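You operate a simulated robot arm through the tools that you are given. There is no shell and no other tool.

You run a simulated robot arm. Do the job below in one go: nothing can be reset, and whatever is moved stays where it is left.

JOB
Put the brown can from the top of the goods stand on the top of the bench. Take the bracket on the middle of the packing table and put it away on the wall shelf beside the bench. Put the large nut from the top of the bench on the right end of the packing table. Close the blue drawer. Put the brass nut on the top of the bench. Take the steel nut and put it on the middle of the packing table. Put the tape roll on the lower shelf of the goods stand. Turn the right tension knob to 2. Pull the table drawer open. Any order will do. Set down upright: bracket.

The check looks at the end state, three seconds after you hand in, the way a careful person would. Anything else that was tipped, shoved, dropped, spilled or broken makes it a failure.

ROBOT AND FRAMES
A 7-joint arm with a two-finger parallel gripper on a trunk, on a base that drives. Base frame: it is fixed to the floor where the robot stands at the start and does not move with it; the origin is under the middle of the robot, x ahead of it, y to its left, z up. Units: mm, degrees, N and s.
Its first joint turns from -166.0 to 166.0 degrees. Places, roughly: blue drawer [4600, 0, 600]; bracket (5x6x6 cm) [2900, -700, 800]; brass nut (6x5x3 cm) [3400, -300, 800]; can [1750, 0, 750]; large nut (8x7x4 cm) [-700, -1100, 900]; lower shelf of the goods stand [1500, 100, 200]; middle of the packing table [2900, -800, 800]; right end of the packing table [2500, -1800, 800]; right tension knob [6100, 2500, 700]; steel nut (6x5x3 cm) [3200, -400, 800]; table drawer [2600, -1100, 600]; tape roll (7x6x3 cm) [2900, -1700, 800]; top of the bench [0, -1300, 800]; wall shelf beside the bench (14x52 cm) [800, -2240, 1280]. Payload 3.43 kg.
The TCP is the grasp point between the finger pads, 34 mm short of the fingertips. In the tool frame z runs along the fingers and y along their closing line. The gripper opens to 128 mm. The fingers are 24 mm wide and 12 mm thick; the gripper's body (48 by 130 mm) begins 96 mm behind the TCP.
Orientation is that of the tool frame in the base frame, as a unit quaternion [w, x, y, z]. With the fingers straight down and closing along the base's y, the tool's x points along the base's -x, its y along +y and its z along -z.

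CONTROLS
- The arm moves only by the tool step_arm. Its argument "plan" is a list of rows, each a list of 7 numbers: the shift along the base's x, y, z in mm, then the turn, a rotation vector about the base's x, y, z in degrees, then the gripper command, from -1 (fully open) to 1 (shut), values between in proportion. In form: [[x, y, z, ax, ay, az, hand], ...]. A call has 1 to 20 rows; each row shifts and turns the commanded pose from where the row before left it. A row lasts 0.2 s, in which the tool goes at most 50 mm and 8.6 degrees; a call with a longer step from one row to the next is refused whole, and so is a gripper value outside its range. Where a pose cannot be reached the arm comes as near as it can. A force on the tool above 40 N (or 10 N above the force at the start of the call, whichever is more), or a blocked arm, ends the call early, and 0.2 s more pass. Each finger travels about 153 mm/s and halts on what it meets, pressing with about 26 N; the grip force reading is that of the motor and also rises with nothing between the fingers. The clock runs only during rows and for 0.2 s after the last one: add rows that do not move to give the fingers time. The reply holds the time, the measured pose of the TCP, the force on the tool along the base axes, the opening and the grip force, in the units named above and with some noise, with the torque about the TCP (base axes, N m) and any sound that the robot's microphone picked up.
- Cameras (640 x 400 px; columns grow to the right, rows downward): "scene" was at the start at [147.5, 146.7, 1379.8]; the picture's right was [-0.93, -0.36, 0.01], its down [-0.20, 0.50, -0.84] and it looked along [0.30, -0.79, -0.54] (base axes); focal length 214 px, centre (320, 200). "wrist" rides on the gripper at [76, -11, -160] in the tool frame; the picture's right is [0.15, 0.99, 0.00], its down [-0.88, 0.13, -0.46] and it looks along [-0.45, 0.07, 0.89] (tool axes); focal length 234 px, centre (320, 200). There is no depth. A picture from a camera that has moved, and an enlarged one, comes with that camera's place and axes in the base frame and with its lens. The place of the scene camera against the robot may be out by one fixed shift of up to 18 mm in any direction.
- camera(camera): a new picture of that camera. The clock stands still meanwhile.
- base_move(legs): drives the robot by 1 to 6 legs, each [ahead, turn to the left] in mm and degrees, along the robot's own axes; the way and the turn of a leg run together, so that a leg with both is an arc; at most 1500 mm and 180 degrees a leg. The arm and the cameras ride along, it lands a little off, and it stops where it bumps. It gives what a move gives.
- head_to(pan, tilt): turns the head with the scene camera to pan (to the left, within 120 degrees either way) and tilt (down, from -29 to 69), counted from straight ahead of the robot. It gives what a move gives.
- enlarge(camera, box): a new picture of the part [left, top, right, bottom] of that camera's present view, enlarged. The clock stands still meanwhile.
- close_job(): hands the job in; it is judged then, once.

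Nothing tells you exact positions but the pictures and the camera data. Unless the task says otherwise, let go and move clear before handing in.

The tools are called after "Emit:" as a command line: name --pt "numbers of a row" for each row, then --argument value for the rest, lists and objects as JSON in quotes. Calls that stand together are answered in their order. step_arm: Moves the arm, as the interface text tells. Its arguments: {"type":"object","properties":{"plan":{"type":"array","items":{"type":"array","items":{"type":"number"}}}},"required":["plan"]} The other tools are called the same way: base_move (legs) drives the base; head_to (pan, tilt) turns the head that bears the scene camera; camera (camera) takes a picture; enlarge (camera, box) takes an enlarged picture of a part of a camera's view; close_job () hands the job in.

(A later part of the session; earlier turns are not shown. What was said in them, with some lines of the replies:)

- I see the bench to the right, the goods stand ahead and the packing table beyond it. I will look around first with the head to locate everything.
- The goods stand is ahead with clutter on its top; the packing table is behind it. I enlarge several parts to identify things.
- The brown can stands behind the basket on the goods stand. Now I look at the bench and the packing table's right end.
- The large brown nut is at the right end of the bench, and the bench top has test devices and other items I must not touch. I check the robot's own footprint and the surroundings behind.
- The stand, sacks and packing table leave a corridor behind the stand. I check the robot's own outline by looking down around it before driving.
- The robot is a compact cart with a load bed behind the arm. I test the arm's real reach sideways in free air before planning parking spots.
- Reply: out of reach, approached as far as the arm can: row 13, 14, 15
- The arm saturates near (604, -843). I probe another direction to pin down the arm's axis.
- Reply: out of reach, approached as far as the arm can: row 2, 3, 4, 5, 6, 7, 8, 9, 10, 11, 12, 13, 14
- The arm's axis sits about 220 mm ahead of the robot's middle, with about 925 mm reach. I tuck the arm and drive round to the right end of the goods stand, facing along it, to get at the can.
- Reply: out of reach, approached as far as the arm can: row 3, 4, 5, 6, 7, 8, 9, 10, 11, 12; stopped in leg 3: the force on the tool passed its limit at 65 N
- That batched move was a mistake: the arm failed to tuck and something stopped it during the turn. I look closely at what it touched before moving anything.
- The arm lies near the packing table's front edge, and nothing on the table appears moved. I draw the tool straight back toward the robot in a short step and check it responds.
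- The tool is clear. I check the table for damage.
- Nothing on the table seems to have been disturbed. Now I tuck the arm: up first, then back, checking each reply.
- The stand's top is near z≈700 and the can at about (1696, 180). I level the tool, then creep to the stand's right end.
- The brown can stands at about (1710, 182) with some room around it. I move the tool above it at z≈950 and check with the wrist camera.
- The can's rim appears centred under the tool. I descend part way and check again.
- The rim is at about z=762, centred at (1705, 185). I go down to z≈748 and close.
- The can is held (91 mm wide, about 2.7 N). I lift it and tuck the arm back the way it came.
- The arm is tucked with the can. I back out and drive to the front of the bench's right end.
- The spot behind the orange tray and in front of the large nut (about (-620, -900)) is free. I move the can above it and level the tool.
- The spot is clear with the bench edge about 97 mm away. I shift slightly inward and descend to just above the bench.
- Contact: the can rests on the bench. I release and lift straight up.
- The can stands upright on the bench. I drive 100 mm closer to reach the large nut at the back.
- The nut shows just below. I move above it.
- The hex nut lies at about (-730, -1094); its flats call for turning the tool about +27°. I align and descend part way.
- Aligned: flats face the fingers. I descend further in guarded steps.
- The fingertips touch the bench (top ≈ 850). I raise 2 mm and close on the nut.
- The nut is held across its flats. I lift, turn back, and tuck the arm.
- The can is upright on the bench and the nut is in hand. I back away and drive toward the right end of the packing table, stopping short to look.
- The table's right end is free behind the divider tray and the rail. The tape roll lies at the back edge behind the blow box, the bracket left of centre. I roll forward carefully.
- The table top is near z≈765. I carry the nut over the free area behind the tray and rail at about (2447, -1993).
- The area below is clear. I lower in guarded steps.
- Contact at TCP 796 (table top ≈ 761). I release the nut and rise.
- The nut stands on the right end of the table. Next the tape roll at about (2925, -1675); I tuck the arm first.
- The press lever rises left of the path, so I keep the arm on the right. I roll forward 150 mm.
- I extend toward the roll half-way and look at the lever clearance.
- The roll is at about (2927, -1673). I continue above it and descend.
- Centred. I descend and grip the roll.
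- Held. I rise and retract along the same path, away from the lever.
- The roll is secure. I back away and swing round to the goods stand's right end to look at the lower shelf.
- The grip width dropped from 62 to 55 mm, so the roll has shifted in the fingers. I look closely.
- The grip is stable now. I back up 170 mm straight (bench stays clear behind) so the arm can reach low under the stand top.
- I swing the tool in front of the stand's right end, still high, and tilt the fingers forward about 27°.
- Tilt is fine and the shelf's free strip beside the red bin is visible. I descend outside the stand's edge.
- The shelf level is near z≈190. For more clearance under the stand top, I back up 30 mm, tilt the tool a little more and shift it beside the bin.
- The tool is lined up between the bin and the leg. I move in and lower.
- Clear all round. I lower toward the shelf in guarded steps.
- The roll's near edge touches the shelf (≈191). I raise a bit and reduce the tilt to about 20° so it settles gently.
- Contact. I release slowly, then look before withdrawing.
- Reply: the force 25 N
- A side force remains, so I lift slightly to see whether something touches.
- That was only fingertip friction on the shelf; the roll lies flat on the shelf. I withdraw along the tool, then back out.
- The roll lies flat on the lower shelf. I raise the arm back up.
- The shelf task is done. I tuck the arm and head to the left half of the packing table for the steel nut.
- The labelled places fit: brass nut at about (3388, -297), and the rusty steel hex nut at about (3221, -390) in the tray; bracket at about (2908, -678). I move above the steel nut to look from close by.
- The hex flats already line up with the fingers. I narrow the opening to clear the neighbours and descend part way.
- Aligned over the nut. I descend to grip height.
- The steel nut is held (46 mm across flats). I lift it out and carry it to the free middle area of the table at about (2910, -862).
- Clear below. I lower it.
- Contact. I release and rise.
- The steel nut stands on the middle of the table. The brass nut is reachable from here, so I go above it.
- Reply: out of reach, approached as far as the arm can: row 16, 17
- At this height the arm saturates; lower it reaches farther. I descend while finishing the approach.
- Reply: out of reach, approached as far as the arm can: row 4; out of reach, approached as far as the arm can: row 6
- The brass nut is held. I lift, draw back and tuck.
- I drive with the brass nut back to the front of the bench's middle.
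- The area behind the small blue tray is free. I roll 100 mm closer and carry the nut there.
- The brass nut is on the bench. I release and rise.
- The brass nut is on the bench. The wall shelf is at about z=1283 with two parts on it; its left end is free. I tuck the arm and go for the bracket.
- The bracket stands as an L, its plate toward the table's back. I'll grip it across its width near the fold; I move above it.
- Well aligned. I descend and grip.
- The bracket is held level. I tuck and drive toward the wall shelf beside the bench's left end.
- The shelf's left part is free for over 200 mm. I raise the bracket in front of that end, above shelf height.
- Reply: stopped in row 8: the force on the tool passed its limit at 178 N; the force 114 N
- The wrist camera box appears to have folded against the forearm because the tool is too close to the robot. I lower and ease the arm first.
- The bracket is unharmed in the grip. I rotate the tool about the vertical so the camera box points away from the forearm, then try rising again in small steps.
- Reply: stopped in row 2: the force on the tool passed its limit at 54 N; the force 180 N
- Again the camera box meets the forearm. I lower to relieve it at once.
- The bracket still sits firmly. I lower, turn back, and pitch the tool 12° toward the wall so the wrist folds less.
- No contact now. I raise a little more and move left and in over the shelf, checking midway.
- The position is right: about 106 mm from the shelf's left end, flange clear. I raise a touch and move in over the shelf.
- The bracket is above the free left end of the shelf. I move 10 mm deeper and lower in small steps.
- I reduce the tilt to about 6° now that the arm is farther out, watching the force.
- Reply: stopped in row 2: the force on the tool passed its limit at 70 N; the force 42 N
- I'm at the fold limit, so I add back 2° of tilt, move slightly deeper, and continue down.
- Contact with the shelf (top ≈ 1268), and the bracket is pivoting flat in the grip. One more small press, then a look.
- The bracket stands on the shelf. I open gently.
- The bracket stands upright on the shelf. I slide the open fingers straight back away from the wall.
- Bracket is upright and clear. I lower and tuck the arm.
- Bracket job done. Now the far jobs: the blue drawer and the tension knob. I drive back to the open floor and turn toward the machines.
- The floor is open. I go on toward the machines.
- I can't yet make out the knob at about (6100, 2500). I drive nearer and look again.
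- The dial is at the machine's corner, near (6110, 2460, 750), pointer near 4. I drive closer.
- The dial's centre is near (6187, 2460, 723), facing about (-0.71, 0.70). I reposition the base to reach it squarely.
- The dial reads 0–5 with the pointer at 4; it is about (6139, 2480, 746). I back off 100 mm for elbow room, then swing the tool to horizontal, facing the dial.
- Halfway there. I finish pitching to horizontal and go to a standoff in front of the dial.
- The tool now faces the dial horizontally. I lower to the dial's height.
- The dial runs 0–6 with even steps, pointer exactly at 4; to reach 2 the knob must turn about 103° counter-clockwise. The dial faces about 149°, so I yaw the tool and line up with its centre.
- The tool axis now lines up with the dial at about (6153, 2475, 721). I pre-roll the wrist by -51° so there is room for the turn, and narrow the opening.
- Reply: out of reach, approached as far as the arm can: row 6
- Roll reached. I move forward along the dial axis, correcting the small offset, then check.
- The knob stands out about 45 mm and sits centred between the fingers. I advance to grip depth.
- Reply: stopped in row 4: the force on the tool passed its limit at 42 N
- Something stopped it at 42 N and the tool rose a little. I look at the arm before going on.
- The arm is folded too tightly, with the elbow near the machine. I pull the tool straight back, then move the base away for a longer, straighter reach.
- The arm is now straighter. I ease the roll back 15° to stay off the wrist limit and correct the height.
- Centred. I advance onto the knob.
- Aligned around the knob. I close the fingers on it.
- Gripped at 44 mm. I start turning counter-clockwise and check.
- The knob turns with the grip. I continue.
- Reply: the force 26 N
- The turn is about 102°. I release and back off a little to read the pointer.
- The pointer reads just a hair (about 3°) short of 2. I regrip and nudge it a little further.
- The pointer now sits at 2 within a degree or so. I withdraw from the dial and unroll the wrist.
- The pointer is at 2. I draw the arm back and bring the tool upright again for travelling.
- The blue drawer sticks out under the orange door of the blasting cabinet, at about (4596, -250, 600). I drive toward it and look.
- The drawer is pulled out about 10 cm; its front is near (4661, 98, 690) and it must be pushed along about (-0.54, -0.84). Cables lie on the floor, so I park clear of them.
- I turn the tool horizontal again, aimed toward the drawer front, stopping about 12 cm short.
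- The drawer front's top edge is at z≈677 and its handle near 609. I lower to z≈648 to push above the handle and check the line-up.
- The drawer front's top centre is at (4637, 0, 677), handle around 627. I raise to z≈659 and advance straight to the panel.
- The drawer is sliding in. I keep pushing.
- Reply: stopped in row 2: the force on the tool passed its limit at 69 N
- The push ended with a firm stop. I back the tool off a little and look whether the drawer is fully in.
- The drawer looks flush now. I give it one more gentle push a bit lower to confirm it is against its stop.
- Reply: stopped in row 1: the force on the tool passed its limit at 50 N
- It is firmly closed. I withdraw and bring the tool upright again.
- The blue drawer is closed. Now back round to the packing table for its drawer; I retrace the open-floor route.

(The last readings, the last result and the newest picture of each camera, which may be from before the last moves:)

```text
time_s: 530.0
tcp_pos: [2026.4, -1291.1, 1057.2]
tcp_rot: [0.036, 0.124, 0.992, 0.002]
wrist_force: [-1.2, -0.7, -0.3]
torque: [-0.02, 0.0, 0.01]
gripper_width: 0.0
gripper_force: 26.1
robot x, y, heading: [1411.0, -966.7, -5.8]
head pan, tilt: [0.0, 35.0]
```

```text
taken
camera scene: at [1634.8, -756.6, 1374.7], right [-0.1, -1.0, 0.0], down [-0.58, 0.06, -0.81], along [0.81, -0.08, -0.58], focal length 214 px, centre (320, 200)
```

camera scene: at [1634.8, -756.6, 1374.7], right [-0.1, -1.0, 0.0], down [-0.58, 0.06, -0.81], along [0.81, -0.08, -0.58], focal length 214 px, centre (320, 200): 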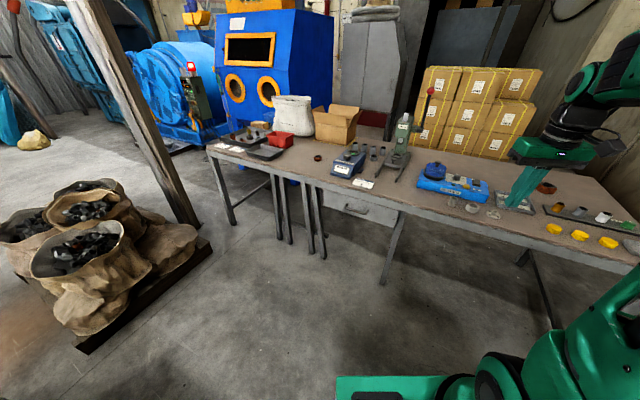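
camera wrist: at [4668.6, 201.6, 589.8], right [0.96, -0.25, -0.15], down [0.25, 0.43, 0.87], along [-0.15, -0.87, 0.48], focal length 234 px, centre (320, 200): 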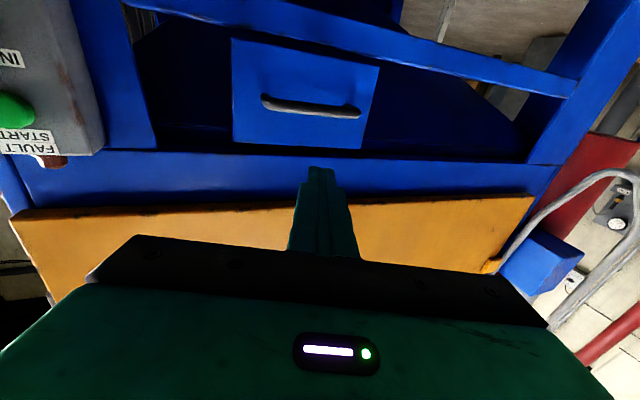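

Emit:
enlarge --camera "scene" --box '[300, 170, 420, 260]'

```text
4.44 times, centred on (360, 215) of scene
camera zoom: at [1634.8, -756.6, 1374.7], right [-0.1, -1.0, 0.0], down [-0.58, 0.06, -0.81], along [0.81, -0.08, -0.58], focal length 953 px, centre (142, 133)
```

zoom: 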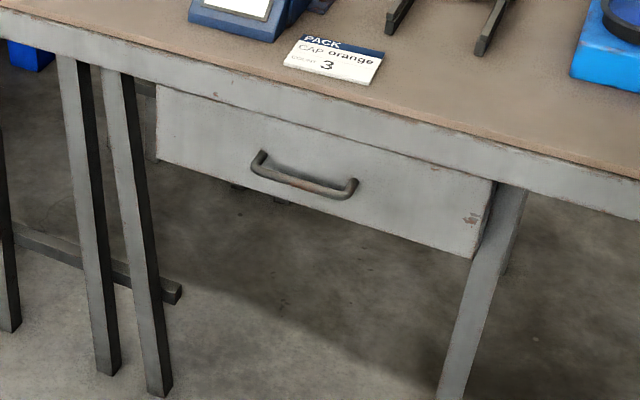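

The table drawer's handle is a horizontal bar near (2520, -1045, 650). I bring the tool horizontal, facing the drawer, well short of it.

Emit:
step_arm --pt "26 23 -15 0 0 -6.3 1" --pt "26 23 -20 0 0 -6.3 1" --pt "26 23 -20 0 0 -6.3 1" --pt "26 23 -27 -4.37 -6.7 0 1" --pt "26 23 -27 -4.37 -6.7 0 0.5" --pt "26 23 -27 -4.37 -6.7 0 0" --pt "26 23 -27 -4.37 -6.7 0 0" --pt "26 23 -27 -4.37 -6.7 0 0" --pt "26 23 -27 -4.37 -6.7 0 0" --pt "26 23 -27 -4.37 -6.7 0 0" --pt "26 23 -27 -4.37 -6.7 0 0" --pt "26 23 -27 -4.37 -6.7 0 0" --pt "26 23 -27 -4.37 -6.7 0 0" --pt "26 23 -27 -4.37 -6.7 0 0"

Emit:
camera --camera "wrist"

Emit:
camera --camera "scene"

```text
time_s: 533.0
tcp_pos: [2388.7, -968.9, 706.8]
tcp_rot: [0.694, 0.192, 0.665, -0.201]
wrist_force: [-0.2, 0.0, 0.4]
torque: [0.05, 0.07, 0.01]
gripper_width: 63.9
gripper_force: 0.1
robot x, y, heading: [1414.4, -965.7, -5.4]
head pan, tilt: [0.0, 35.0]
```

```text
taken
camera wrist: at [2251.7, -895.5, 623.9], right [0.53, 0.83, -0.15], down [-0.34, 0.37, 0.86], along [0.77, -0.41, 0.49], focal length 234 px, centre (320, 200)
```

wrist: 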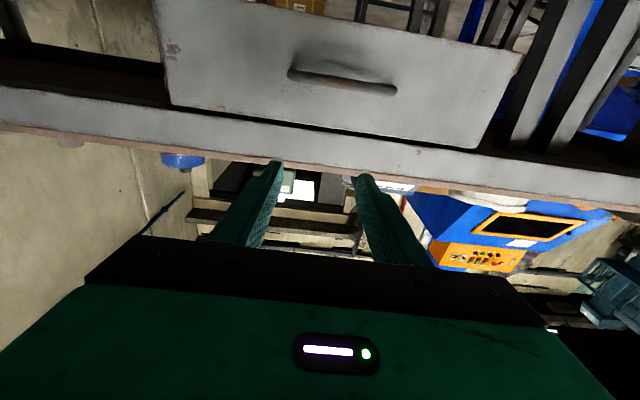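

```text
taken
camera scene: at [1634.5, -756.5, 1374.7], right [-0.1, -1.0, 0.0], down [-0.58, 0.06, -0.81], along [0.81, -0.08, -0.58], focal length 214 px, centre (320, 200)
```

scene: 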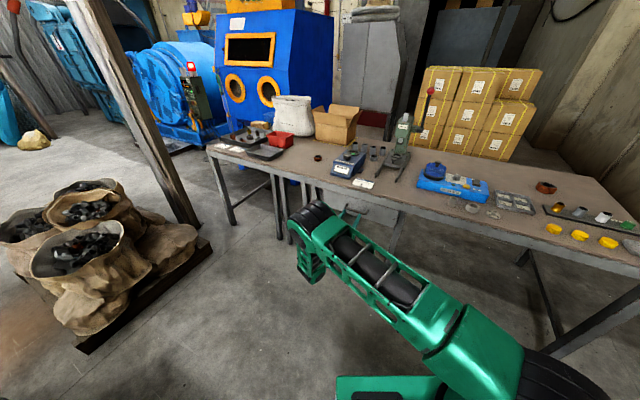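

The bar is at about (2549, -1051, 636). I level the tool, lower to its height and roll 90° so the fingers close vertically on it.

Emit:
step_arm --pt "1 1.5 -7 1.28 2.03 0 0" --pt "1 1.5 -7 -6.94 4.38 0 0" --pt "1 1.5 -7 -6.94 4.38 0 0" --pt "1 1.5 -7 -6.94 4.38 0 0" --pt "1 1.5 -7 -6.94 4.38 0 0" --pt "1 1.5 -7 -6.94 4.38 0 0" --pt "1 1.5 -7 -6.94 4.38 0 0" --pt "1 1.5 -7 -6.94 4.38 0 0" --pt "1 1.5 -7 -6.94 4.38 0 0" --pt "1 1.5 -7 -6.94 4.38 0 0" --pt "0.5 1 -1 -6.94 4.38 0 0" --pt "0 0 0 -6.94 4.38 0 0"

Emit:
camera --camera "wrist"

```text
time_s: 535.6
tcp_pos: [2400.9, -952.2, 634.8]
tcp_rot: [-0.338, 0.343, -0.618, 0.621]
wrist_force: [-0.2, 0.3, 0.0]
torque: [-0.02, 0.02, 0.01]
gripper_width: 64.1
gripper_force: 0.2
robot x, y, heading: [1410.0, -964.0, -5.4]
head pan, tilt: [0.0, 35.0]
```

```text
taken
camera wrist: at [2225.0, -931.9, 645.7], right [-0.08, -0.13, -0.99], down [0.09, 0.99, -0.14], along [0.99, -0.1, -0.07], focal length 234 px, centre (320, 200)
```

wrist: 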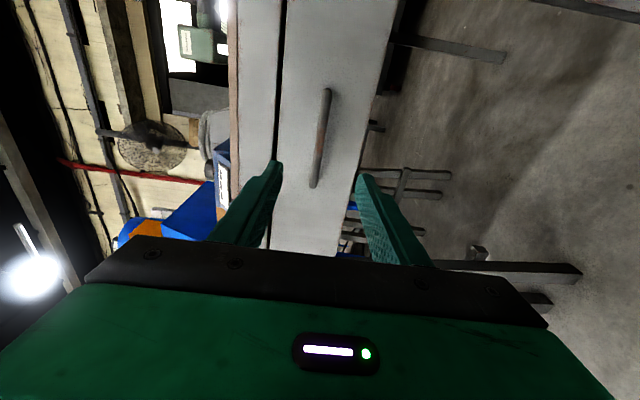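

The bar runs between the upper and lower fingers. I advance 100 mm and check.

Emit:
step_arm --pt "20 -14 0 0 0 0 0" --pt "21 -14 0 0 0 0 0" --pt "21 -14 0 0 0 0 0" --pt "21 -14 0 0 0 0 0" --pt "0 0 0 0 0 0 0"

Emit:
camera --camera "wrist"

```text
time_s: 536.9
tcp_pos: [2484.0, -1009.1, 634.7]
tcp_rot: [-0.338, 0.342, -0.619, 0.621]
wrist_force: [0.8, 1.2, -0.7]
torque: [0.0, -0.02, 0.0]
gripper_width: 64.0
gripper_force: 0.0
robot x, y, heading: [1412.9, -965.1, -5.7]
head pan, tilt: [0.0, 35.0]
```

```text
taken
camera wrist: at [2308.8, -988.5, 645.9], right [-0.08, -0.13, -0.99], down [0.09, 0.99, -0.14], along [0.99, -0.1, -0.07], focal length 234 px, centre (320, 200)
```

wrist: 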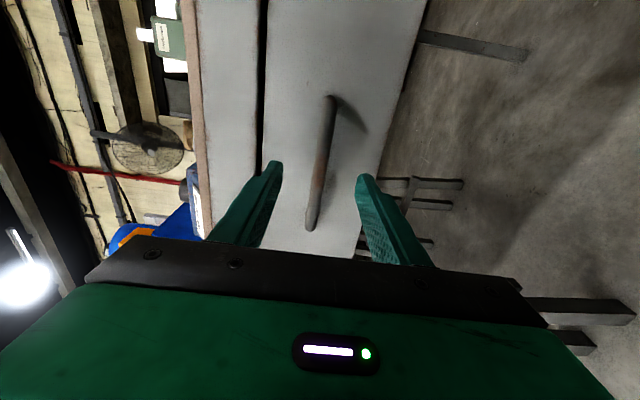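

The bar is about 66 mm ahead. I advance 46 mm so it lies inside the fingertips, then close.

Emit:
step_arm --pt "13 -8.2 -1 0 0 0 0" --pt "13 -8.2 0 0 0 0 0" --pt "12.8 -8.2 0 0 0 0 0" --pt "0 0 0 0 0 0 0"

Emit:
camera --camera "wrist"

```text
time_s: 537.7
tcp_pos: [2510.0, -1029.1, 644.7]
tcp_rot: [-0.339, 0.339, -0.617, 0.624]
wrist_force: [0.6, 0.2, -1.5]
torque: [-0.06, -0.12, 0.02]
gripper_width: 64.1
gripper_force: 0.0
robot x, y, heading: [1406.8, -963.9, -5.6]
head pan, tilt: [0.0, 35.0]
stopped in row 4: the force on the tool passed its limit at 66 N (the readings are from after the stop); the commanded pose is now the measured one
```

```text
taken
camera wrist: at [2334.9, -1007.6, 654.6], right [-0.07, -0.13, -0.99], down [0.09, 0.99, -0.14], along [0.99, -0.1, -0.06], focal length 234 px, centre (320, 200)
```

wrist: 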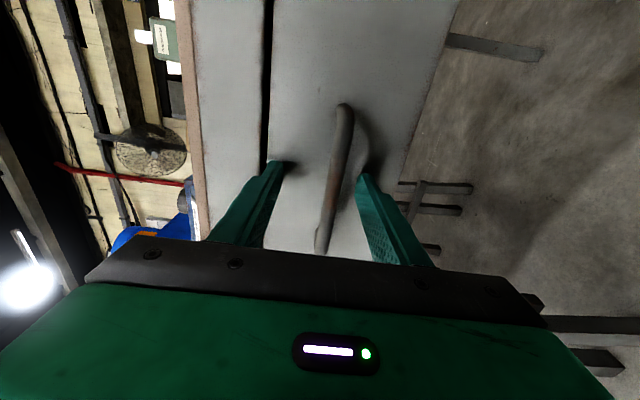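

The fingertips touched the drawer panel behind the bar; the arm settled slightly high. I re-centre in height, move in a few millimetres and close on the bar.

Emit:
step_arm --pt "0 0 -5 0 0 0 0" --pt "0 0 -6 0 0 0 0" --pt "4 -2.5 0 0 0 0 0" --pt "4 -2.5 0 0 0 0 0" --pt "0 0 0 0 0 0 0"

Emit:
camera --camera "wrist"

```text
time_s: 538.7
tcp_pos: [2508.1, -1032.1, 642.5]
tcp_rot: [-0.343, 0.336, -0.615, 0.626]
wrist_force: [-0.5, -0.1, -0.9]
torque: [-0.05, -0.12, 0.05]
gripper_width: 64.0
gripper_force: 0.0
robot x, y, heading: [1411.2, -963.1, -5.6]
head pan, tilt: [0.0, 35.0]
stopped in row 5: the force on the tool passed its limit at 47 N (the readings are from after the stop); the commanded pose is now the measured one
```

```text
taken
camera wrist: at [2332.6, -1009.9, 652.5], right [-0.06, -0.13, -0.99], down [0.09, 0.99, -0.14], along [0.99, -0.1, -0.05], focal length 234 px, centre (320, 200)
```

wrist: 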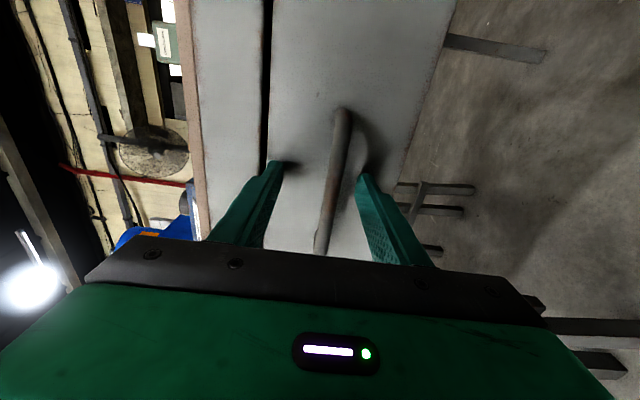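

Emit:
step_arm --pt "0 0 -5 0 0 0 0" --pt "0 0 -4 0 0 0 0" --pt "2.5 -1 0 0 0 0 0" --pt "2.5 -1 0 0 0 0 0.3" --pt "0 0 0 0 0 0 1" --pt "0 0 0 0 0 0 1" --pt "0 0 0 0 0 0 1"

Emit:
camera --camera "wrist"

```text
time_s: 540.3
tcp_pos: [2513.0, -1034.4, 634.9]
tcp_rot: [-0.342, 0.335, -0.616, 0.626]
wrist_force: [-0.1, 0.8, -0.7]
torque: [-0.14, 0.03, -0.4]
gripper_width: 11.8
gripper_force: 44.8
robot x, y, heading: [1412.5, -967.0, -5.3]
head pan, tilt: [0.0, 35.0]
```

```text
taken
camera wrist: at [2337.4, -1012.0, 643.3], right [-0.06, -0.13, -0.99], down [0.09, 0.99, -0.14], along [0.99, -0.1, -0.05], focal length 234 px, centre (320, 200)
```

wrist: 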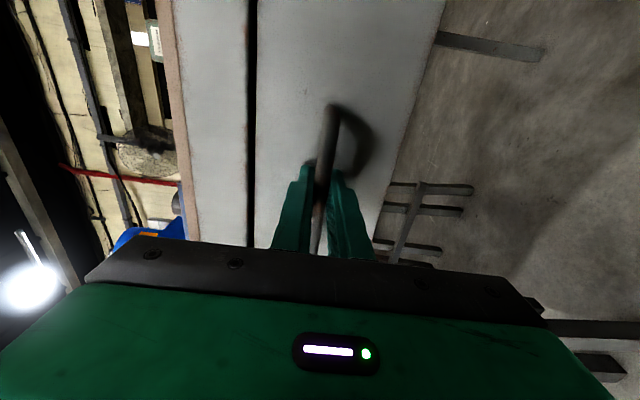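

The bar is gripped (12 mm). I pull straight back.

Emit:
step_arm --pt "-8.4 5.5 0 0 0 0 1" --pt "-10 6.6 0 0 0 0 1" --pt "-10 6.6 0 0 0 0 1" --pt "-10 6.6 0 0 0 0 1" --pt "-10 6.6 0 0 0 0 1" --pt "0 0 0 0 0 0 1"

Emit:
camera --camera "wrist"

```text
time_s: 541.7
tcp_pos: [2465.5, -1001.0, 634.4]
tcp_rot: [-0.342, 0.336, -0.616, 0.625]
wrist_force: [-1.5, 0.0, -5.1]
torque: [-0.13, 0.09, 0.66]
gripper_width: 11.7
gripper_force: 45.2
robot x, y, heading: [1412.3, -963.4, -5.6]
head pan, tilt: [0.0, 35.0]
```

```text
taken
camera wrist: at [2289.5, -979.9, 643.4], right [-0.06, -0.13, -0.99], down [0.09, 0.99, -0.14], along [0.99, -0.1, -0.05], focal length 234 px, centre (320, 200)
```

wrist: 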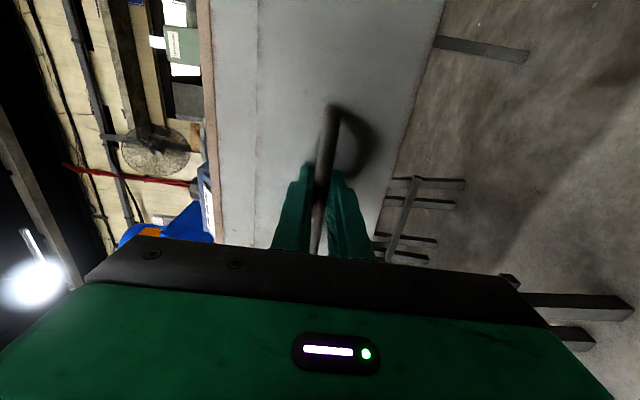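

The drawer slides out. I continue.

Emit:
step_arm --pt "-11.7 7.65 0 0 0 0 1" --pt "-11.7 7.65 0 0 0 0 1" --pt "-11.7 7.65 0 0 0 0 1" --pt "-11.7 7.65 0 0 0 0 1" --pt "-11.7 7.65 0 0 0 0 1" --pt "-11.7 7.65 0 0 0 0 1" --pt "-11.7 7.65 0 0 0 0 1" --pt "-11.7 7.65 0 0 0 0 1" --pt "0 0 0 0 0 0 1"

Emit:
camera --camera "wrist"

Emit:
camera --camera "scene"

```text
time_s: 543.7
tcp_pos: [2371.9, -938.7, 635.9]
tcp_rot: [-0.343, 0.336, -0.615, 0.625]
wrist_force: [9.1, 14.9, -7.4]
torque: [-0.23, 0.12, 0.84]
gripper_width: 11.8
gripper_force: 44.8
robot x, y, heading: [1409.9, -961.8, -5.6]
head pan, tilt: [0.0, 35.0]
```

```text
taken
camera wrist: at [2196.3, -917.8, 643.2], right [-0.06, -0.13, -0.99], down [0.09, 0.99, -0.14], along [0.99, -0.1, -0.05], focal length 234 px, centre (320, 200)
```

wrist: 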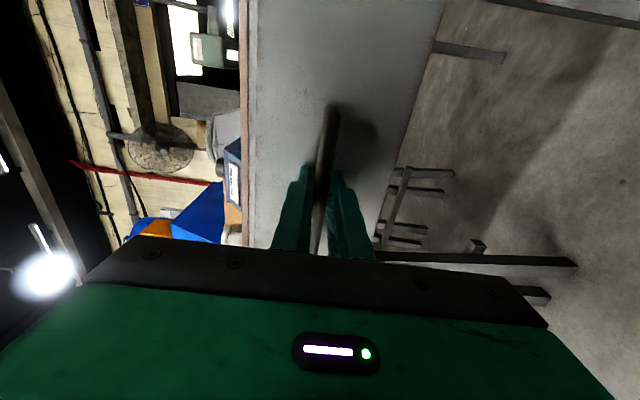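

```text
taken
camera scene: at [1635.2, -756.0, 1374.5], right [-0.1, -1.0, 0.0], down [-0.58, 0.06, -0.81], along [0.81, -0.08, -0.59], focal length 214 px, centre (320, 200)
```

scene: 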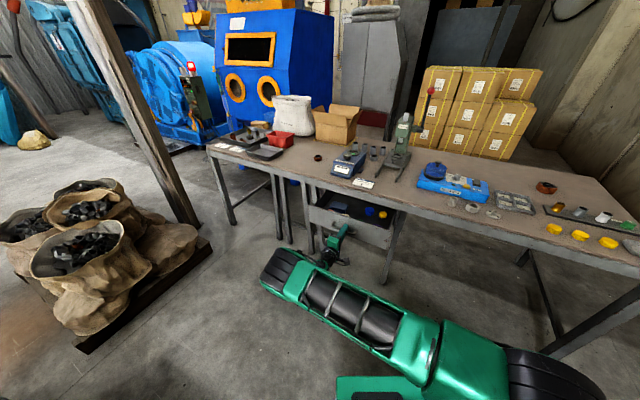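

Emit:
step_arm --pt "-10.7 9.2 0 0 0 0 1" --pt "-11 8.4 0 0 0 0 1" --pt "-11 8.2 0 0 0 0 1" --pt "-11 8.2 0 0 0 0 1" --pt "-11 8.2 0 0 0 0 1" --pt "-11 8.2 0 0 0 0 1" --pt "0 0 0 0 0 0 1"

Emit:
camera --camera "scene"

```text
time_s: 545.3
tcp_pos: [2304.9, -891.6, 635.6]
tcp_rot: [-0.34, 0.335, -0.615, 0.627]
wrist_force: [-14.4, -24.4, -9.1]
torque: [-0.07, 0.06, -0.22]
gripper_width: 12.0
gripper_force: 45.0
robot x, y, heading: [1413.8, -964.2, -5.4]
head pan, tilt: [0.0, 35.0]
```

```text
taken
camera scene: at [1634.7, -757.0, 1374.8], right [-0.1, -1.0, 0.0], down [-0.58, 0.06, -0.81], along [0.81, -0.08, -0.58], focal length 214 px, centre (320, 200)
```

scene: 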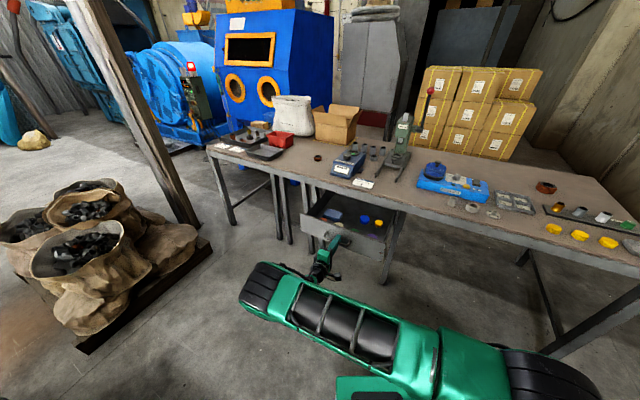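

Emit:
enlarge --camera "scene" --box '[280, 170, 440, 300]'

```text
3.08 times, centred on (360, 235) of scene
camera zoom: at [1634.7, -757.0, 1374.8], right [-0.1, -1.0, 0.0], down [-0.58, 0.06, -0.81], along [0.81, -0.08, -0.58], focal length 660 px, centre (197, 92)
```

zoom: 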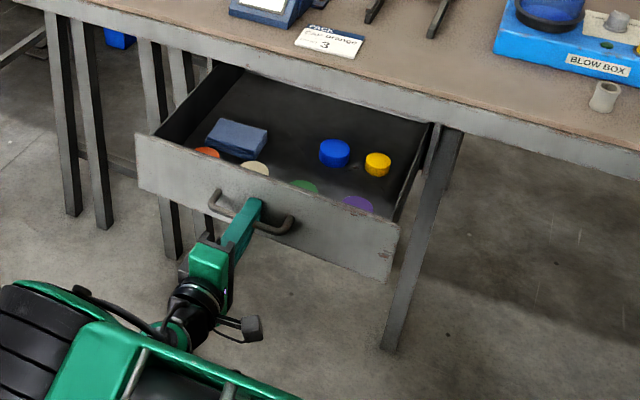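

The drawer is well open with its contents in place. I pull a last bit to see if it reaches its stop, easing the side load.

Emit:
step_arm --pt "-9.4 4.0 0 0 0 0 1" --pt "-8.5 5.3 0 0 0 0 1" --pt "-8.4 5.5 0 0 0 0 1" --pt "-8.4 5.5 0 0 0 0 1" --pt "0 0 0 0 0 0 1"

```text
time_s: 546.5
tcp_pos: [2271.9, -866.6, 633.9]
tcp_rot: [-0.343, 0.336, -0.616, 0.625]
wrist_force: [-2.9, -2.5, -13.9]
torque: [-0.19, 0.15, -0.12]
gripper_width: 12.0
gripper_force: 45.7
robot x, y, heading: [1407.6, -965.0, -5.7]
head pan, tilt: [0.0, 35.0]
```

Nearly 30 cm open — plenty. I release the bar and back off.

Emit:
step_arm --pt "0 0 0 0 0 0 0.5" --pt "0 0 0 0 0 0 0" --pt "0 0 0 0 0 0 0" --pt "-10 6.6 0 0 0 0 0" --pt "-15 10 0 0 0 0 0" --pt "-20 13 0 0 0 0 0" --pt "-20 13 0 0 0 0 0" --pt "-20 13 0 0 0 0 0"

Emit:
camera --camera "scene"

Emit:
enlarge --camera "scene" --box '[280, 170, 440, 300]'

```text
time_s: 548.3
tcp_pos: [2186.3, -814.6, 636.9]
tcp_rot: [-0.342, 0.335, -0.615, 0.626]
wrist_force: [-0.8, -0.8, 0.1]
torque: [0.0, -0.01, 0.0]
gripper_width: 64.2
gripper_force: 0.1
robot x, y, heading: [1407.3, -964.3, -5.5]
head pan, tilt: [0.0, 35.0]
```

```text
taken
camera scene: at [1634.7, -756.4, 1374.7], right [-0.1, -1.0, 0.0], down [-0.58, 0.06, -0.81], along [0.81, -0.08, -0.58], focal length 214 px, centre (320, 200)
```

scene: 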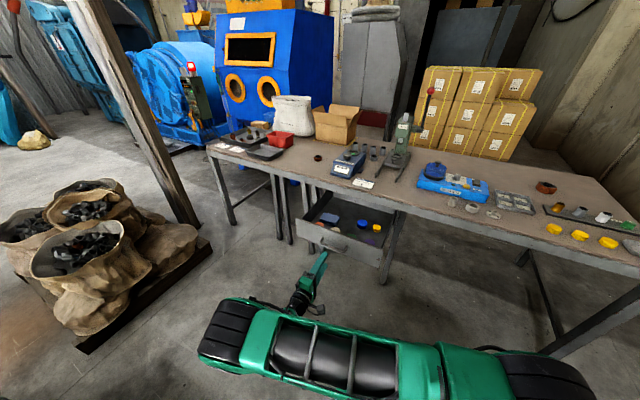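

```text
3.08 times, centred on (360, 235) of scene
camera zoom: at [1634.7, -756.4, 1374.7], right [-0.1, -1.0, 0.0], down [-0.58, 0.06, -0.81], along [0.81, -0.08, -0.58], focal length 660 px, centre (197, 92)
```

zoom: 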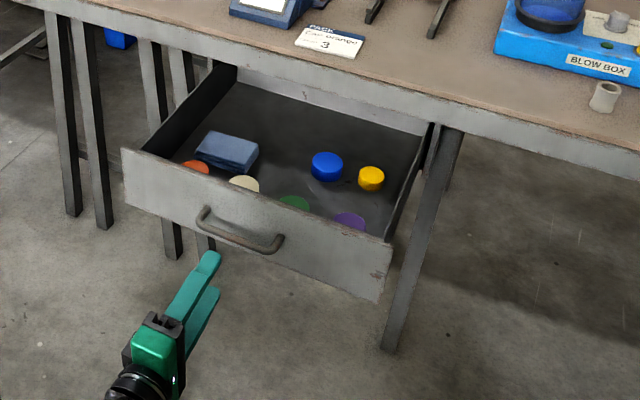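

The table drawer is open. I fold the arm back up; then, to be safe, I will move the large nut closer to the centre of the table's right-end area.

Emit:
step_arm --pt "-6 3 8 6.94 -4.38 0 0" --pt "-6 3 8 6.94 -4.38 0 0" --pt "-6 3 8 6.94 -4.38 0 0" --pt "-6 3 8 6.94 -4.38 0 0" --pt "-6 3 8 6.94 -4.38 0 0" --pt "-6 3 8 6.94 -4.38 0 0" --pt "-6 3 8 6.94 -4.38 0 0" --pt "-6 3 8 6.94 -4.38 0 0" --pt "-6 3 8 6.94 -4.38 0 0" --pt "-6 3 8 6.94 -4.38 0 0" --pt "-6 3 8 6.94 -4.38 0 0"

Emit:
step_arm --pt "-12 -20 33 4.38 6.94 0 -0.5" --pt "-12 -36 30 4.38 6.94 0 -1" --pt "-12 -36 30 4.38 6.94 0 -1" --pt "-12 -36 30 4.38 6.94 0 -1" --pt "-12 -36 30 4.38 6.94 0 -1" --pt "-12 -36 30 4.38 6.94 0 -1" --pt "-12 -36 30 4.38 6.94 0 -1" --pt "-12 -36 30 4.38 6.94 0 -1" --pt "-12 -36 30 4.38 6.94 0 -1" --pt "-12 -36 30 4.38 6.94 0 -1" --pt "-12 -36 30 4.38 6.94 0 -1"

Emit:
camera --camera "scene"

```text
time_s: 550.7
tcp_pos: [2120.2, -780.4, 723.6]
tcp_rot: [0.675, 0.206, 0.68, -0.198]
wrist_force: [0.5, -0.3, -0.3]
torque: [-0.01, -0.08, 0.0]
gripper_width: 63.7
gripper_force: 0.0
robot x, y, heading: [1409.1, -966.9, -5.7]
head pan, tilt: [0.0, 35.0]
```

```text
time_s: 553.1
tcp_pos: [1987.2, -1161.1, 1056.3]
tcp_rot: [-0.01, 0.281, 0.96, -0.007]
wrist_force: [0.0, -0.1, 0.2]
torque: [-0.01, 0.01, 0.0]
gripper_width: 127.8
gripper_force: 0.0
robot x, y, heading: [1413.7, -963.2, -5.3]
head pan, tilt: [0.0, 35.0]
```

```text
taken
camera scene: at [1634.2, -756.3, 1374.7], right [-0.1, -1.0, 0.0], down [-0.58, 0.06, -0.81], along [0.81, -0.08, -0.58], focal length 214 px, centre (320, 200)
```

scene: 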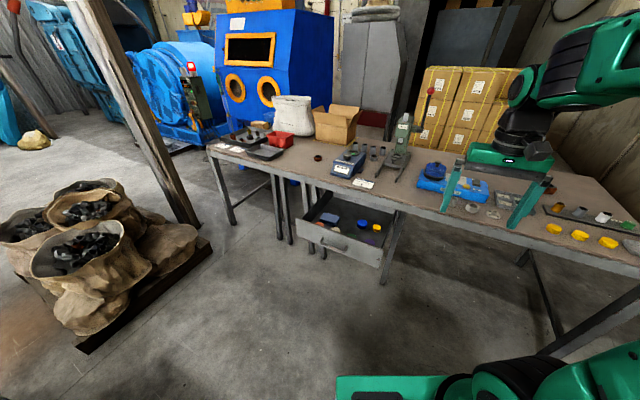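

Emit:
base_move --legs '[[0, -54.8], [472, 0], [0, 27.1]]'

Emit:
camera --camera "scene"

Emit:
camera --camera "wrist"

```text
time_s: 560.2
tcp_pos: [2058.8, -1820.0, 1056.6]
tcp_rot: [-0.01, 0.504, 0.864, -0.005]
wrist_force: [-1.2, 0.3, -1.0]
torque: [-0.03, -0.01, -0.01]
gripper_width: 128.1
gripper_force: 0.0
robot x, y, heading: [1635.0, -1383.2, -33.6]
head pan, tilt: [0.0, 35.0]
```

```text
taken
camera scene: at [1935.3, -1302.9, 1374.7], right [-0.55, -0.83, 0.0], down [-0.49, 0.32, -0.81], along [0.68, -0.45, -0.58], focal length 214 px, centre (320, 200)
```

scene: 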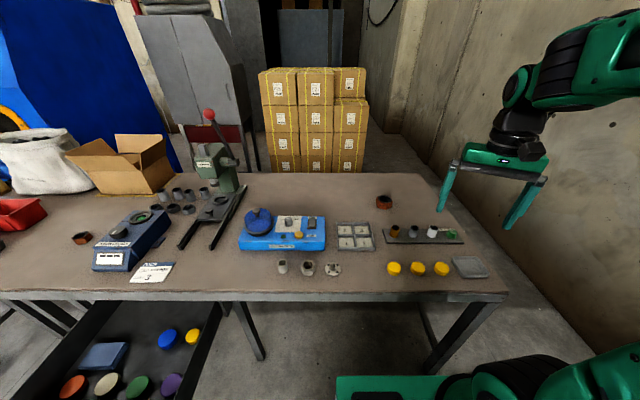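

```text
taken
camera wrist: at [2016.2, -1761.8, 1216.4], right [0.79, 0.61, -0.02], down [0.56, -0.7, 0.44], along [0.26, -0.36, -0.9], focal length 234 px, centre (320, 200)
```

wrist: 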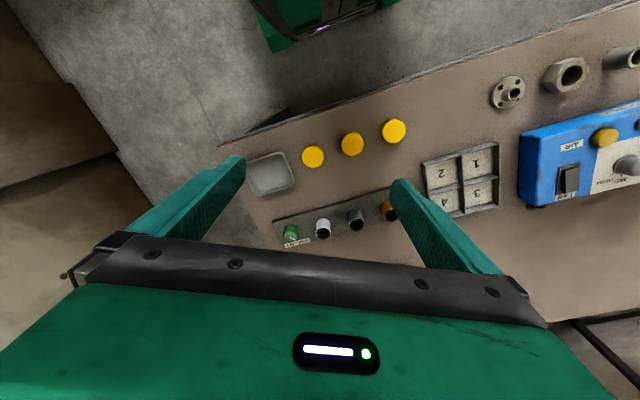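

The nut is where I left it. I go above it with the same finger alignment as before.

Emit:
step_arm --pt "41.7 -18.4 -8 0 0 3 -1" --pt "41.7 -18.4 -8 0 0 3 -1" --pt "41.7 -18.4 -8 0 0 3 -1" --pt "41.7 -18.4 -8 0 0 3 -1" --pt "41.7 -18.4 -8 0 0 3 -1" --pt "41.7 -18.4 -8 0 0 3 -1" --pt "41.7 -18.4 -10 0 0 3 -1" --pt "41.7 -18.4 -20 0 0 3 -1" --pt "42.1 -18.4 -25 0 0 3 -1" --pt "0 0 0 0 0 0 -1"

Emit:
enlarge --camera "wrist" --box '[220, 80, 420, 240]'

```text
refused: row 9 steps farther than a row can; nothing moved
```

```text
2.50 times, centred on (320, 160) of wrist
camera zoom: at [2016.2, -1761.8, 1216.4], right [0.79, 0.61, -0.02], down [0.56, -0.7, 0.44], along [0.26, -0.36, -0.9], focal length 585 px, centre (320, 300)
```

zoom: 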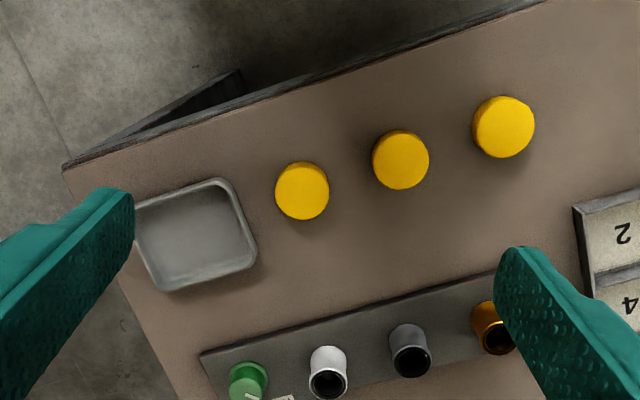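

Emit:
step_arm --pt "37.6 -16.5 -8 0 0 2.7 -1" --pt "37.6 -16.5 -8 0 0 2.7 -1" --pt "37.6 -16.5 -8 0 0 2.7 -1" --pt "37.6 -16.5 -8 0 0 2.7 -1" --pt "37.6 -16.5 -8 0 0 2.7 -1" --pt "37.6 -16.5 -8 0 0 2.7 -1" --pt "37.6 -16.5 -8 0 0 2.7 -1" --pt "37.6 -16.5 -8 0 0 2.7 -1" --pt "37.6 -16.5 -15 0 0 2.7 -1" --pt "37.3 -16.5 -20 0 0 2.7 -1" --pt "0 0 0 0 0 0 -1"

Emit:
enlarge --camera "wrist" --box '[220, 80, 420, 240]'

```text
time_s: 562.6
tcp_pos: [2424.4, -1979.2, 962.8]
tcp_rot: [-0.003, 0.288, 0.958, -0.005]
wrist_force: [-0.3, 0.1, 0.1]
torque: [-0.05, -0.03, -0.01]
gripper_width: 128.0
gripper_force: 0.0
robot x, y, heading: [1634.8, -1380.8, -33.9]
head pan, tilt: [0.0, 35.0]
```

```text
2.50 times, centred on (320, 160) of wrist
camera zoom: at [2357.0, -1946.7, 1122.9], right [0.42, 0.91, -0.01], down [0.81, -0.37, 0.45], along [0.4, -0.2, -0.89], focal length 585 px, centre (320, 300)
```

zoom: 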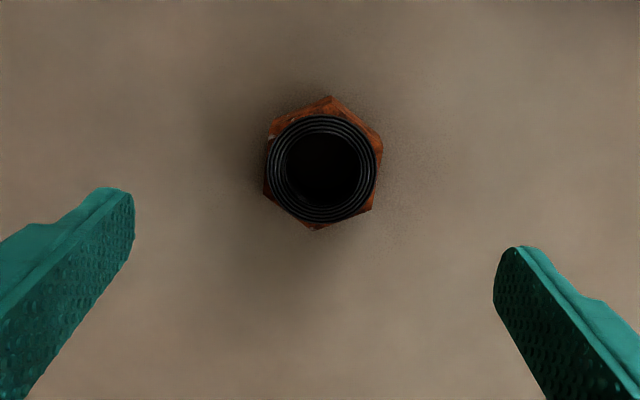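

Emit:
step_arm --pt "8.5 -6 -38 0 0 0 -1" --pt "0 0 -40 0 0 0 -1" --pt "0 0 -40 0 0 0 -1" --pt "0 0 -35 0 0 0 -1" --pt "0 0 -9 0 0 0 -1" --pt "0 0 0 0 0 0 -1"

Emit:
camera --camera "wrist"

```text
time_s: 564.0
tcp_pos: [2433.1, -1984.6, 801.2]
tcp_rot: [-0.003, 0.289, 0.957, -0.005]
wrist_force: [-0.4, -0.5, -0.5]
torque: [-0.02, 0.03, -0.03]
gripper_width: 128.0
gripper_force: 0.1
robot x, y, heading: [1632.7, -1382.6, -33.7]
head pan, tilt: [0.0, 35.0]
```

```text
taken
camera wrist: at [2364.9, -1951.6, 961.5], right [0.42, 0.91, -0.01], down [0.81, -0.37, 0.45], along [0.4, -0.2, -0.89], focal length 234 px, centre (320, 200)
```

wrist: 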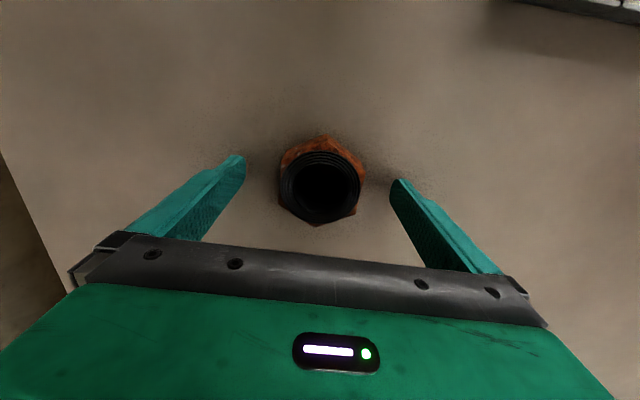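

Emit:
step_arm --pt "0 0 -1.5 0 0 0 -0.3" --pt "0 0 0 0 0 0 0.2" --pt "0 0 0 0 0 0 1" --pt "0 0 0 0 0 0 1" --pt "0 0 0 0 0 0 1" --pt "0 0 20 0 0 0 1" --pt "0 0 40 0 0 0 1" --pt "0 0 40 0 0 0 1"

Emit:
camera --camera "wrist"

```text
time_s: 565.8
tcp_pos: [2433.5, -1986.0, 898.3]
tcp_rot: [-0.004, 0.29, 0.957, -0.006]
wrist_force: [-0.1, 0.0, -5.9]
torque: [0.02, 0.02, -0.02]
gripper_width: 63.4
gripper_force: 25.9
robot x, y, heading: [1638.6, -1383.4, -33.9]
head pan, tilt: [0.0, 35.0]
```

```text
taken
camera wrist: at [2365.5, -1952.5, 1058.9], right [0.43, 0.91, -0.01], down [0.81, -0.37, 0.45], along [0.4, -0.2, -0.89], focal length 234 px, centre (320, 200)
```

wrist: 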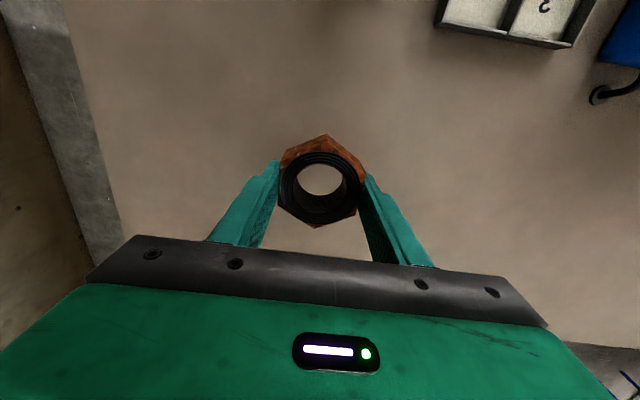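

Emit:
step_arm --pt "16.6 34 0 0 0 0 1" --pt "16.6 34 0 0 0 0 1" --pt "16.6 34 0 0 0 0 1" --pt "16.6 34 0 0 0 0 1" --pt "0 0 -40 0 0 0 1" --pt "0 0 -35 0 0 0 1" --pt "0 0 -12 0 0 0 1" --pt "0 0 0 0 0 0 1"

Emit:
camera --camera "wrist"

```text
time_s: 567.6
tcp_pos: [2499.3, -1848.2, 811.9]
tcp_rot: [-0.004, 0.289, 0.957, -0.006]
wrist_force: [0.3, 0.3, -5.7]
torque: [0.0, -0.01, -0.02]
gripper_width: 63.7
gripper_force: 26.0
robot x, y, heading: [1637.6, -1383.3, -33.4]
head pan, tilt: [0.0, 35.0]
```

```text
taken
camera wrist: at [2430.5, -1815.4, 972.6], right [0.42, 0.91, -0.01], down [0.81, -0.37, 0.45], along [0.4, -0.2, -0.89], focal length 234 px, centre (320, 200)
```

wrist: 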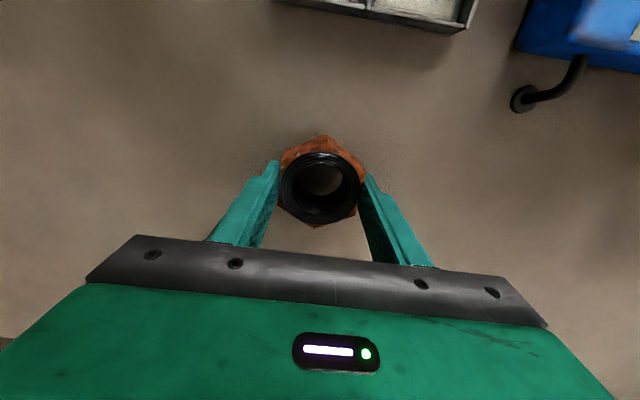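

Emit:
step_arm --pt "0 0 -6 0 0 0 1" --pt "0 0 -4 0 0 0 1" --pt "0 0 0 0 0 0 1"

Emit:
step_arm --pt "0 0 -3 0 0 0 1" --pt "0 0 0 0 0 0 1"

```text
time_s: 568.4
tcp_pos: [2499.3, -1848.9, 802.0]
tcp_rot: [-0.003, 0.289, 0.957, -0.006]
wrist_force: [0.2, 0.6, -6.3]
torque: [0.0, 0.04, 0.02]
gripper_width: 63.8
gripper_force: 25.9
robot x, y, heading: [1634.9, -1380.5, -33.7]
head pan, tilt: [0.0, 35.0]
```

```text
time_s: 569.0
tcp_pos: [2499.4, -1848.7, 799.4]
tcp_rot: [-0.002, 0.289, 0.957, -0.006]
wrist_force: [-0.3, -0.5, -1.6]
torque: [0.17, 0.05, 0.03]
gripper_width: 63.9
gripper_force: 26.1
robot x, y, heading: [1636.6, -1384.1, -33.6]
head pan, tilt: [0.0, 35.0]
```

Emit:
step_arm --pt "0 0 -2.5 0 0 0 1" --pt "0 0 0 0 0 0 1"

Emit:
step_arm --pt "0 0 0.5 0 0 0 0.2" --pt "0 0 0 0 0 0 -0.3" --pt "0 0 0 0 0 0 -0.6" --pt "0 0 0 0 0 0 -1" --pt "0 0 20 0 0 0 -1" --pt "0 0 40 0 0 0 -1" --pt "0 0 40 0 0 0 -1" --pt "0 0 40 0 0 0 -1" --pt "0 0 40 0 0 0 -1"

Emit:
camera --camera "wrist"

```text
time_s: 569.6
tcp_pos: [2499.2, -1847.4, 798.0]
tcp_rot: [-0.002, 0.29, 0.957, -0.006]
wrist_force: [-1.9, -0.1, 17.6]
torque: [0.53, -0.31, 0.06]
gripper_width: 64.0
gripper_force: 26.1
robot x, y, heading: [1633.6, -1382.4, -33.5]
head pan, tilt: [0.0, 35.0]
```

```text
time_s: 571.6
tcp_pos: [2499.5, -1848.8, 979.5]
tcp_rot: [-0.004, 0.29, 0.957, -0.006]
wrist_force: [0.4, -0.9, -0.6]
torque: [0.02, 0.02, 0.02]
gripper_width: 128.1
gripper_force: 0.1
robot x, y, heading: [1635.6, -1380.6, -33.3]
head pan, tilt: [0.0, 35.0]
```

```text
taken
camera wrist: at [2431.2, -1815.7, 1138.4], right [0.42, 0.91, -0.01], down [0.81, -0.37, 0.45], along [0.4, -0.2, -0.89], focal length 234 px, centre (320, 200)
```

wrist: 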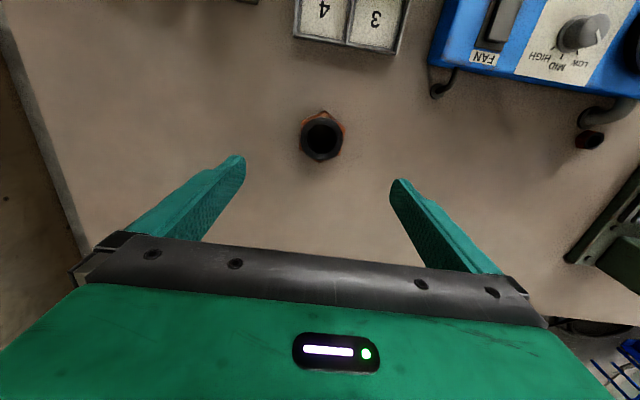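

The nut now stands in the centre of the right-end area. I tuck the arm and take a last look round.

Emit:
step_arm --pt "-42 -5 11 0 0 0 -1" --pt "-42 -5 11 0 0 0 -1" --pt "-42 -5 11 0 0 0 -1" --pt "-42 -5 11 0 0 0 -1" --pt "-42 -5 11 0 0 0 -1" --pt "-42 -5 11 0 0 0 -1" --pt "-42 -5 11 0 0 0 -1" --pt "-42 -5 11 0 0 0 -1" --pt "-42 -5 11 0 0 0 -1" --pt "-42 -5 11 0 0 0 -1" --pt "-42 -5 11 0 0 0 -1"

Emit:
camera --camera "scene"

Emit:
head_to --pan -100 --tilt 10

Emit:
camera --camera "scene"

Emit:
head_to --pan 110 --tilt 30

Emit:
camera --camera "scene"

```text
time_s: 574.0
tcp_pos: [2036.2, -1903.8, 1097.1]
tcp_rot: [-0.004, 0.288, 0.958, -0.005]
wrist_force: [0.6, 0.2, 0.1]
torque: [0.04, 0.07, 0.01]
gripper_width: 127.9
gripper_force: 0.1
robot x, y, heading: [1634.0, -1383.8, -33.4]
head pan, tilt: [0.0, 35.0]
```

```text
taken
camera scene: at [1935.9, -1303.3, 1374.6], right [-0.55, -0.83, 0.0], down [-0.49, 0.32, -0.81], along [0.68, -0.45, -0.58], focal length 214 px, centre (320, 200)
```

scene: 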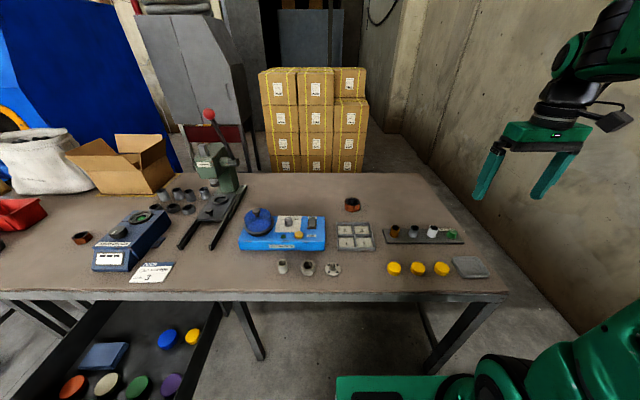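

```text
time_s: 575.8
tcp_pos: [2037.9, -1903.8, 1098.3]
tcp_rot: [-0.004, 0.289, 0.957, -0.006]
wrist_force: [-0.4, -1.0, 0.3]
torque: [0.04, 0.01, -0.01]
gripper_width: 128.0
gripper_force: 0.1
robot x, y, heading: [1637.7, -1379.9, -33.5]
head pan, tilt: [-100.0, 10.0]
```

```text
taken
camera scene: at [1798.5, -1322.1, 1416.2], right [-0.73, 0.69, 0.01], down [0.11, 0.13, -0.99], along [-0.68, -0.71, -0.17], focal length 214 px, centre (320, 200)
```

scene: 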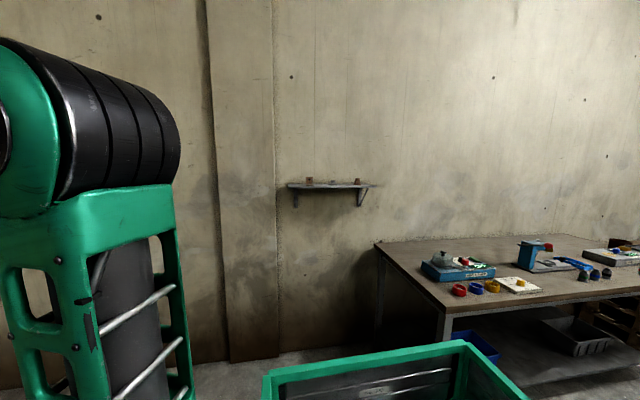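

```text
time_s: 578.8
tcp_pos: [2036.4, -1903.8, 1098.3]
tcp_rot: [-0.003, 0.289, 0.957, -0.006]
wrist_force: [-0.1, -0.2, -0.7]
torque: [0.02, -0.01, -0.01]
gripper_width: 128.4
gripper_force: 0.1
robot x, y, heading: [1636.1, -1382.7, -33.6]
head pan, tilt: [110.0, 30.0]
```

```text
taken
camera scene: at [1883.4, -1166.5, 1384.1], right [0.97, -0.23, -0.01], down [-0.13, -0.48, -0.87], along [0.2, 0.85, -0.5], focal length 214 px, centre (320, 200)
```

scene: 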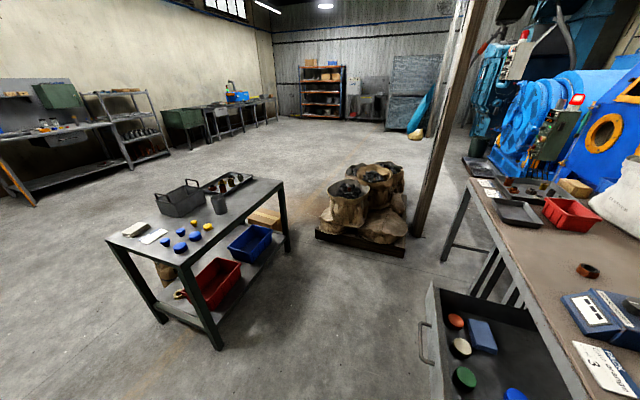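

Emit:
enlarge --camera "scene" --box '[100, 230, 260, 350]'

Emit:
enlarge --camera "scene" --box '[420, 150, 640, 300]'

```text
3.33 times, centred on (180, 290) of scene
camera zoom: at [1883.4, -1166.5, 1384.1], right [0.97, -0.23, -0.01], down [-0.13, -0.48, -0.87], along [0.2, 0.85, -0.5], focal length 715 px, centre (787, -100)
```

zoom: 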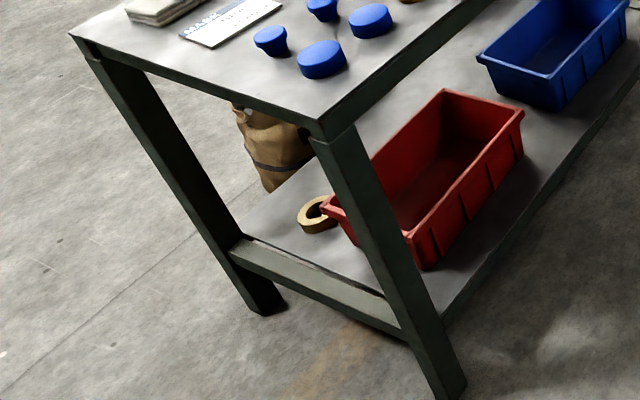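

```text
2.67 times, centred on (530, 225) of scene
camera zoom: at [1883.4, -1166.5, 1384.1], right [0.97, -0.23, -0.01], down [-0.13, -0.48, -0.87], along [0.2, 0.85, -0.5], focal length 572 px, centre (-240, 133)
```

zoom: 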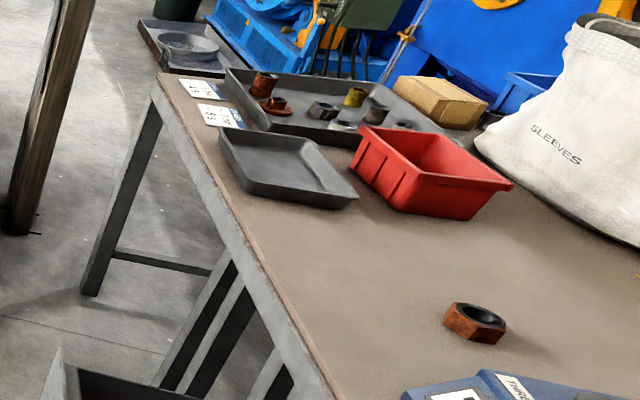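

All nine jobs look done: the can and brass nut are on the bench, the bracket stands upright on the wall shelf and the large nut is on the table's right end. The steel nut is on the table's middle, the tape roll lies flat on the lower shelf, the blue drawer is closed, the knob is at 2 and the table drawer is open. The gripper is empty and clear, so I hand in.

One thing I couldn't confirm by sight: the tray also held a light grey and a dark grey nut of the same shape. I took the rusty one as the steel nut because only it matched the place given.

Emit:
close_job

```text
The job is handed in.
```

I finished all nine jobs and handed in; the result of the check hasn't come back.

| Job | State at hand-in |
|---|---|
| Brown can | Upright on the bench top, near its right end |
| Bracket | Standing upright on the left end of the wall shelf |
| Large nut | On the right end of the packing table, behind the divider tray |
| Blue drawer | Pushed in until it stopped firmly |
| Brass nut | On the bench top |
| Steel nut | On the middle of the packing table |
| Tape roll | Lying flat on the lower shelf of the goods stand |
| Right tension knob | At 2, within about 2 degrees |
| Table drawer | Pulled out about 29 cm, contents still in place |

- **Steel nut:** this is the least certain one. The tray also held a light grey and a dark grey nut of the same shape. I took the rusty one because only it matched the place you gave.
- **Contacts on the way:** several moves stopped on the force limit. The first came early, while the base was turning with the arm stretched out near the packing table. I found nothing moved there. Others came while raising the bracket, when the wrist camera pressed against the forearm, and the bracket kept its grip. The rest were at the knob and the two drawers. I saw nothing knocked over or shifted afterwards.
- **Large nut:** I set it down twice. I moved it a second time so it sat nearer the centre of the right-end area.
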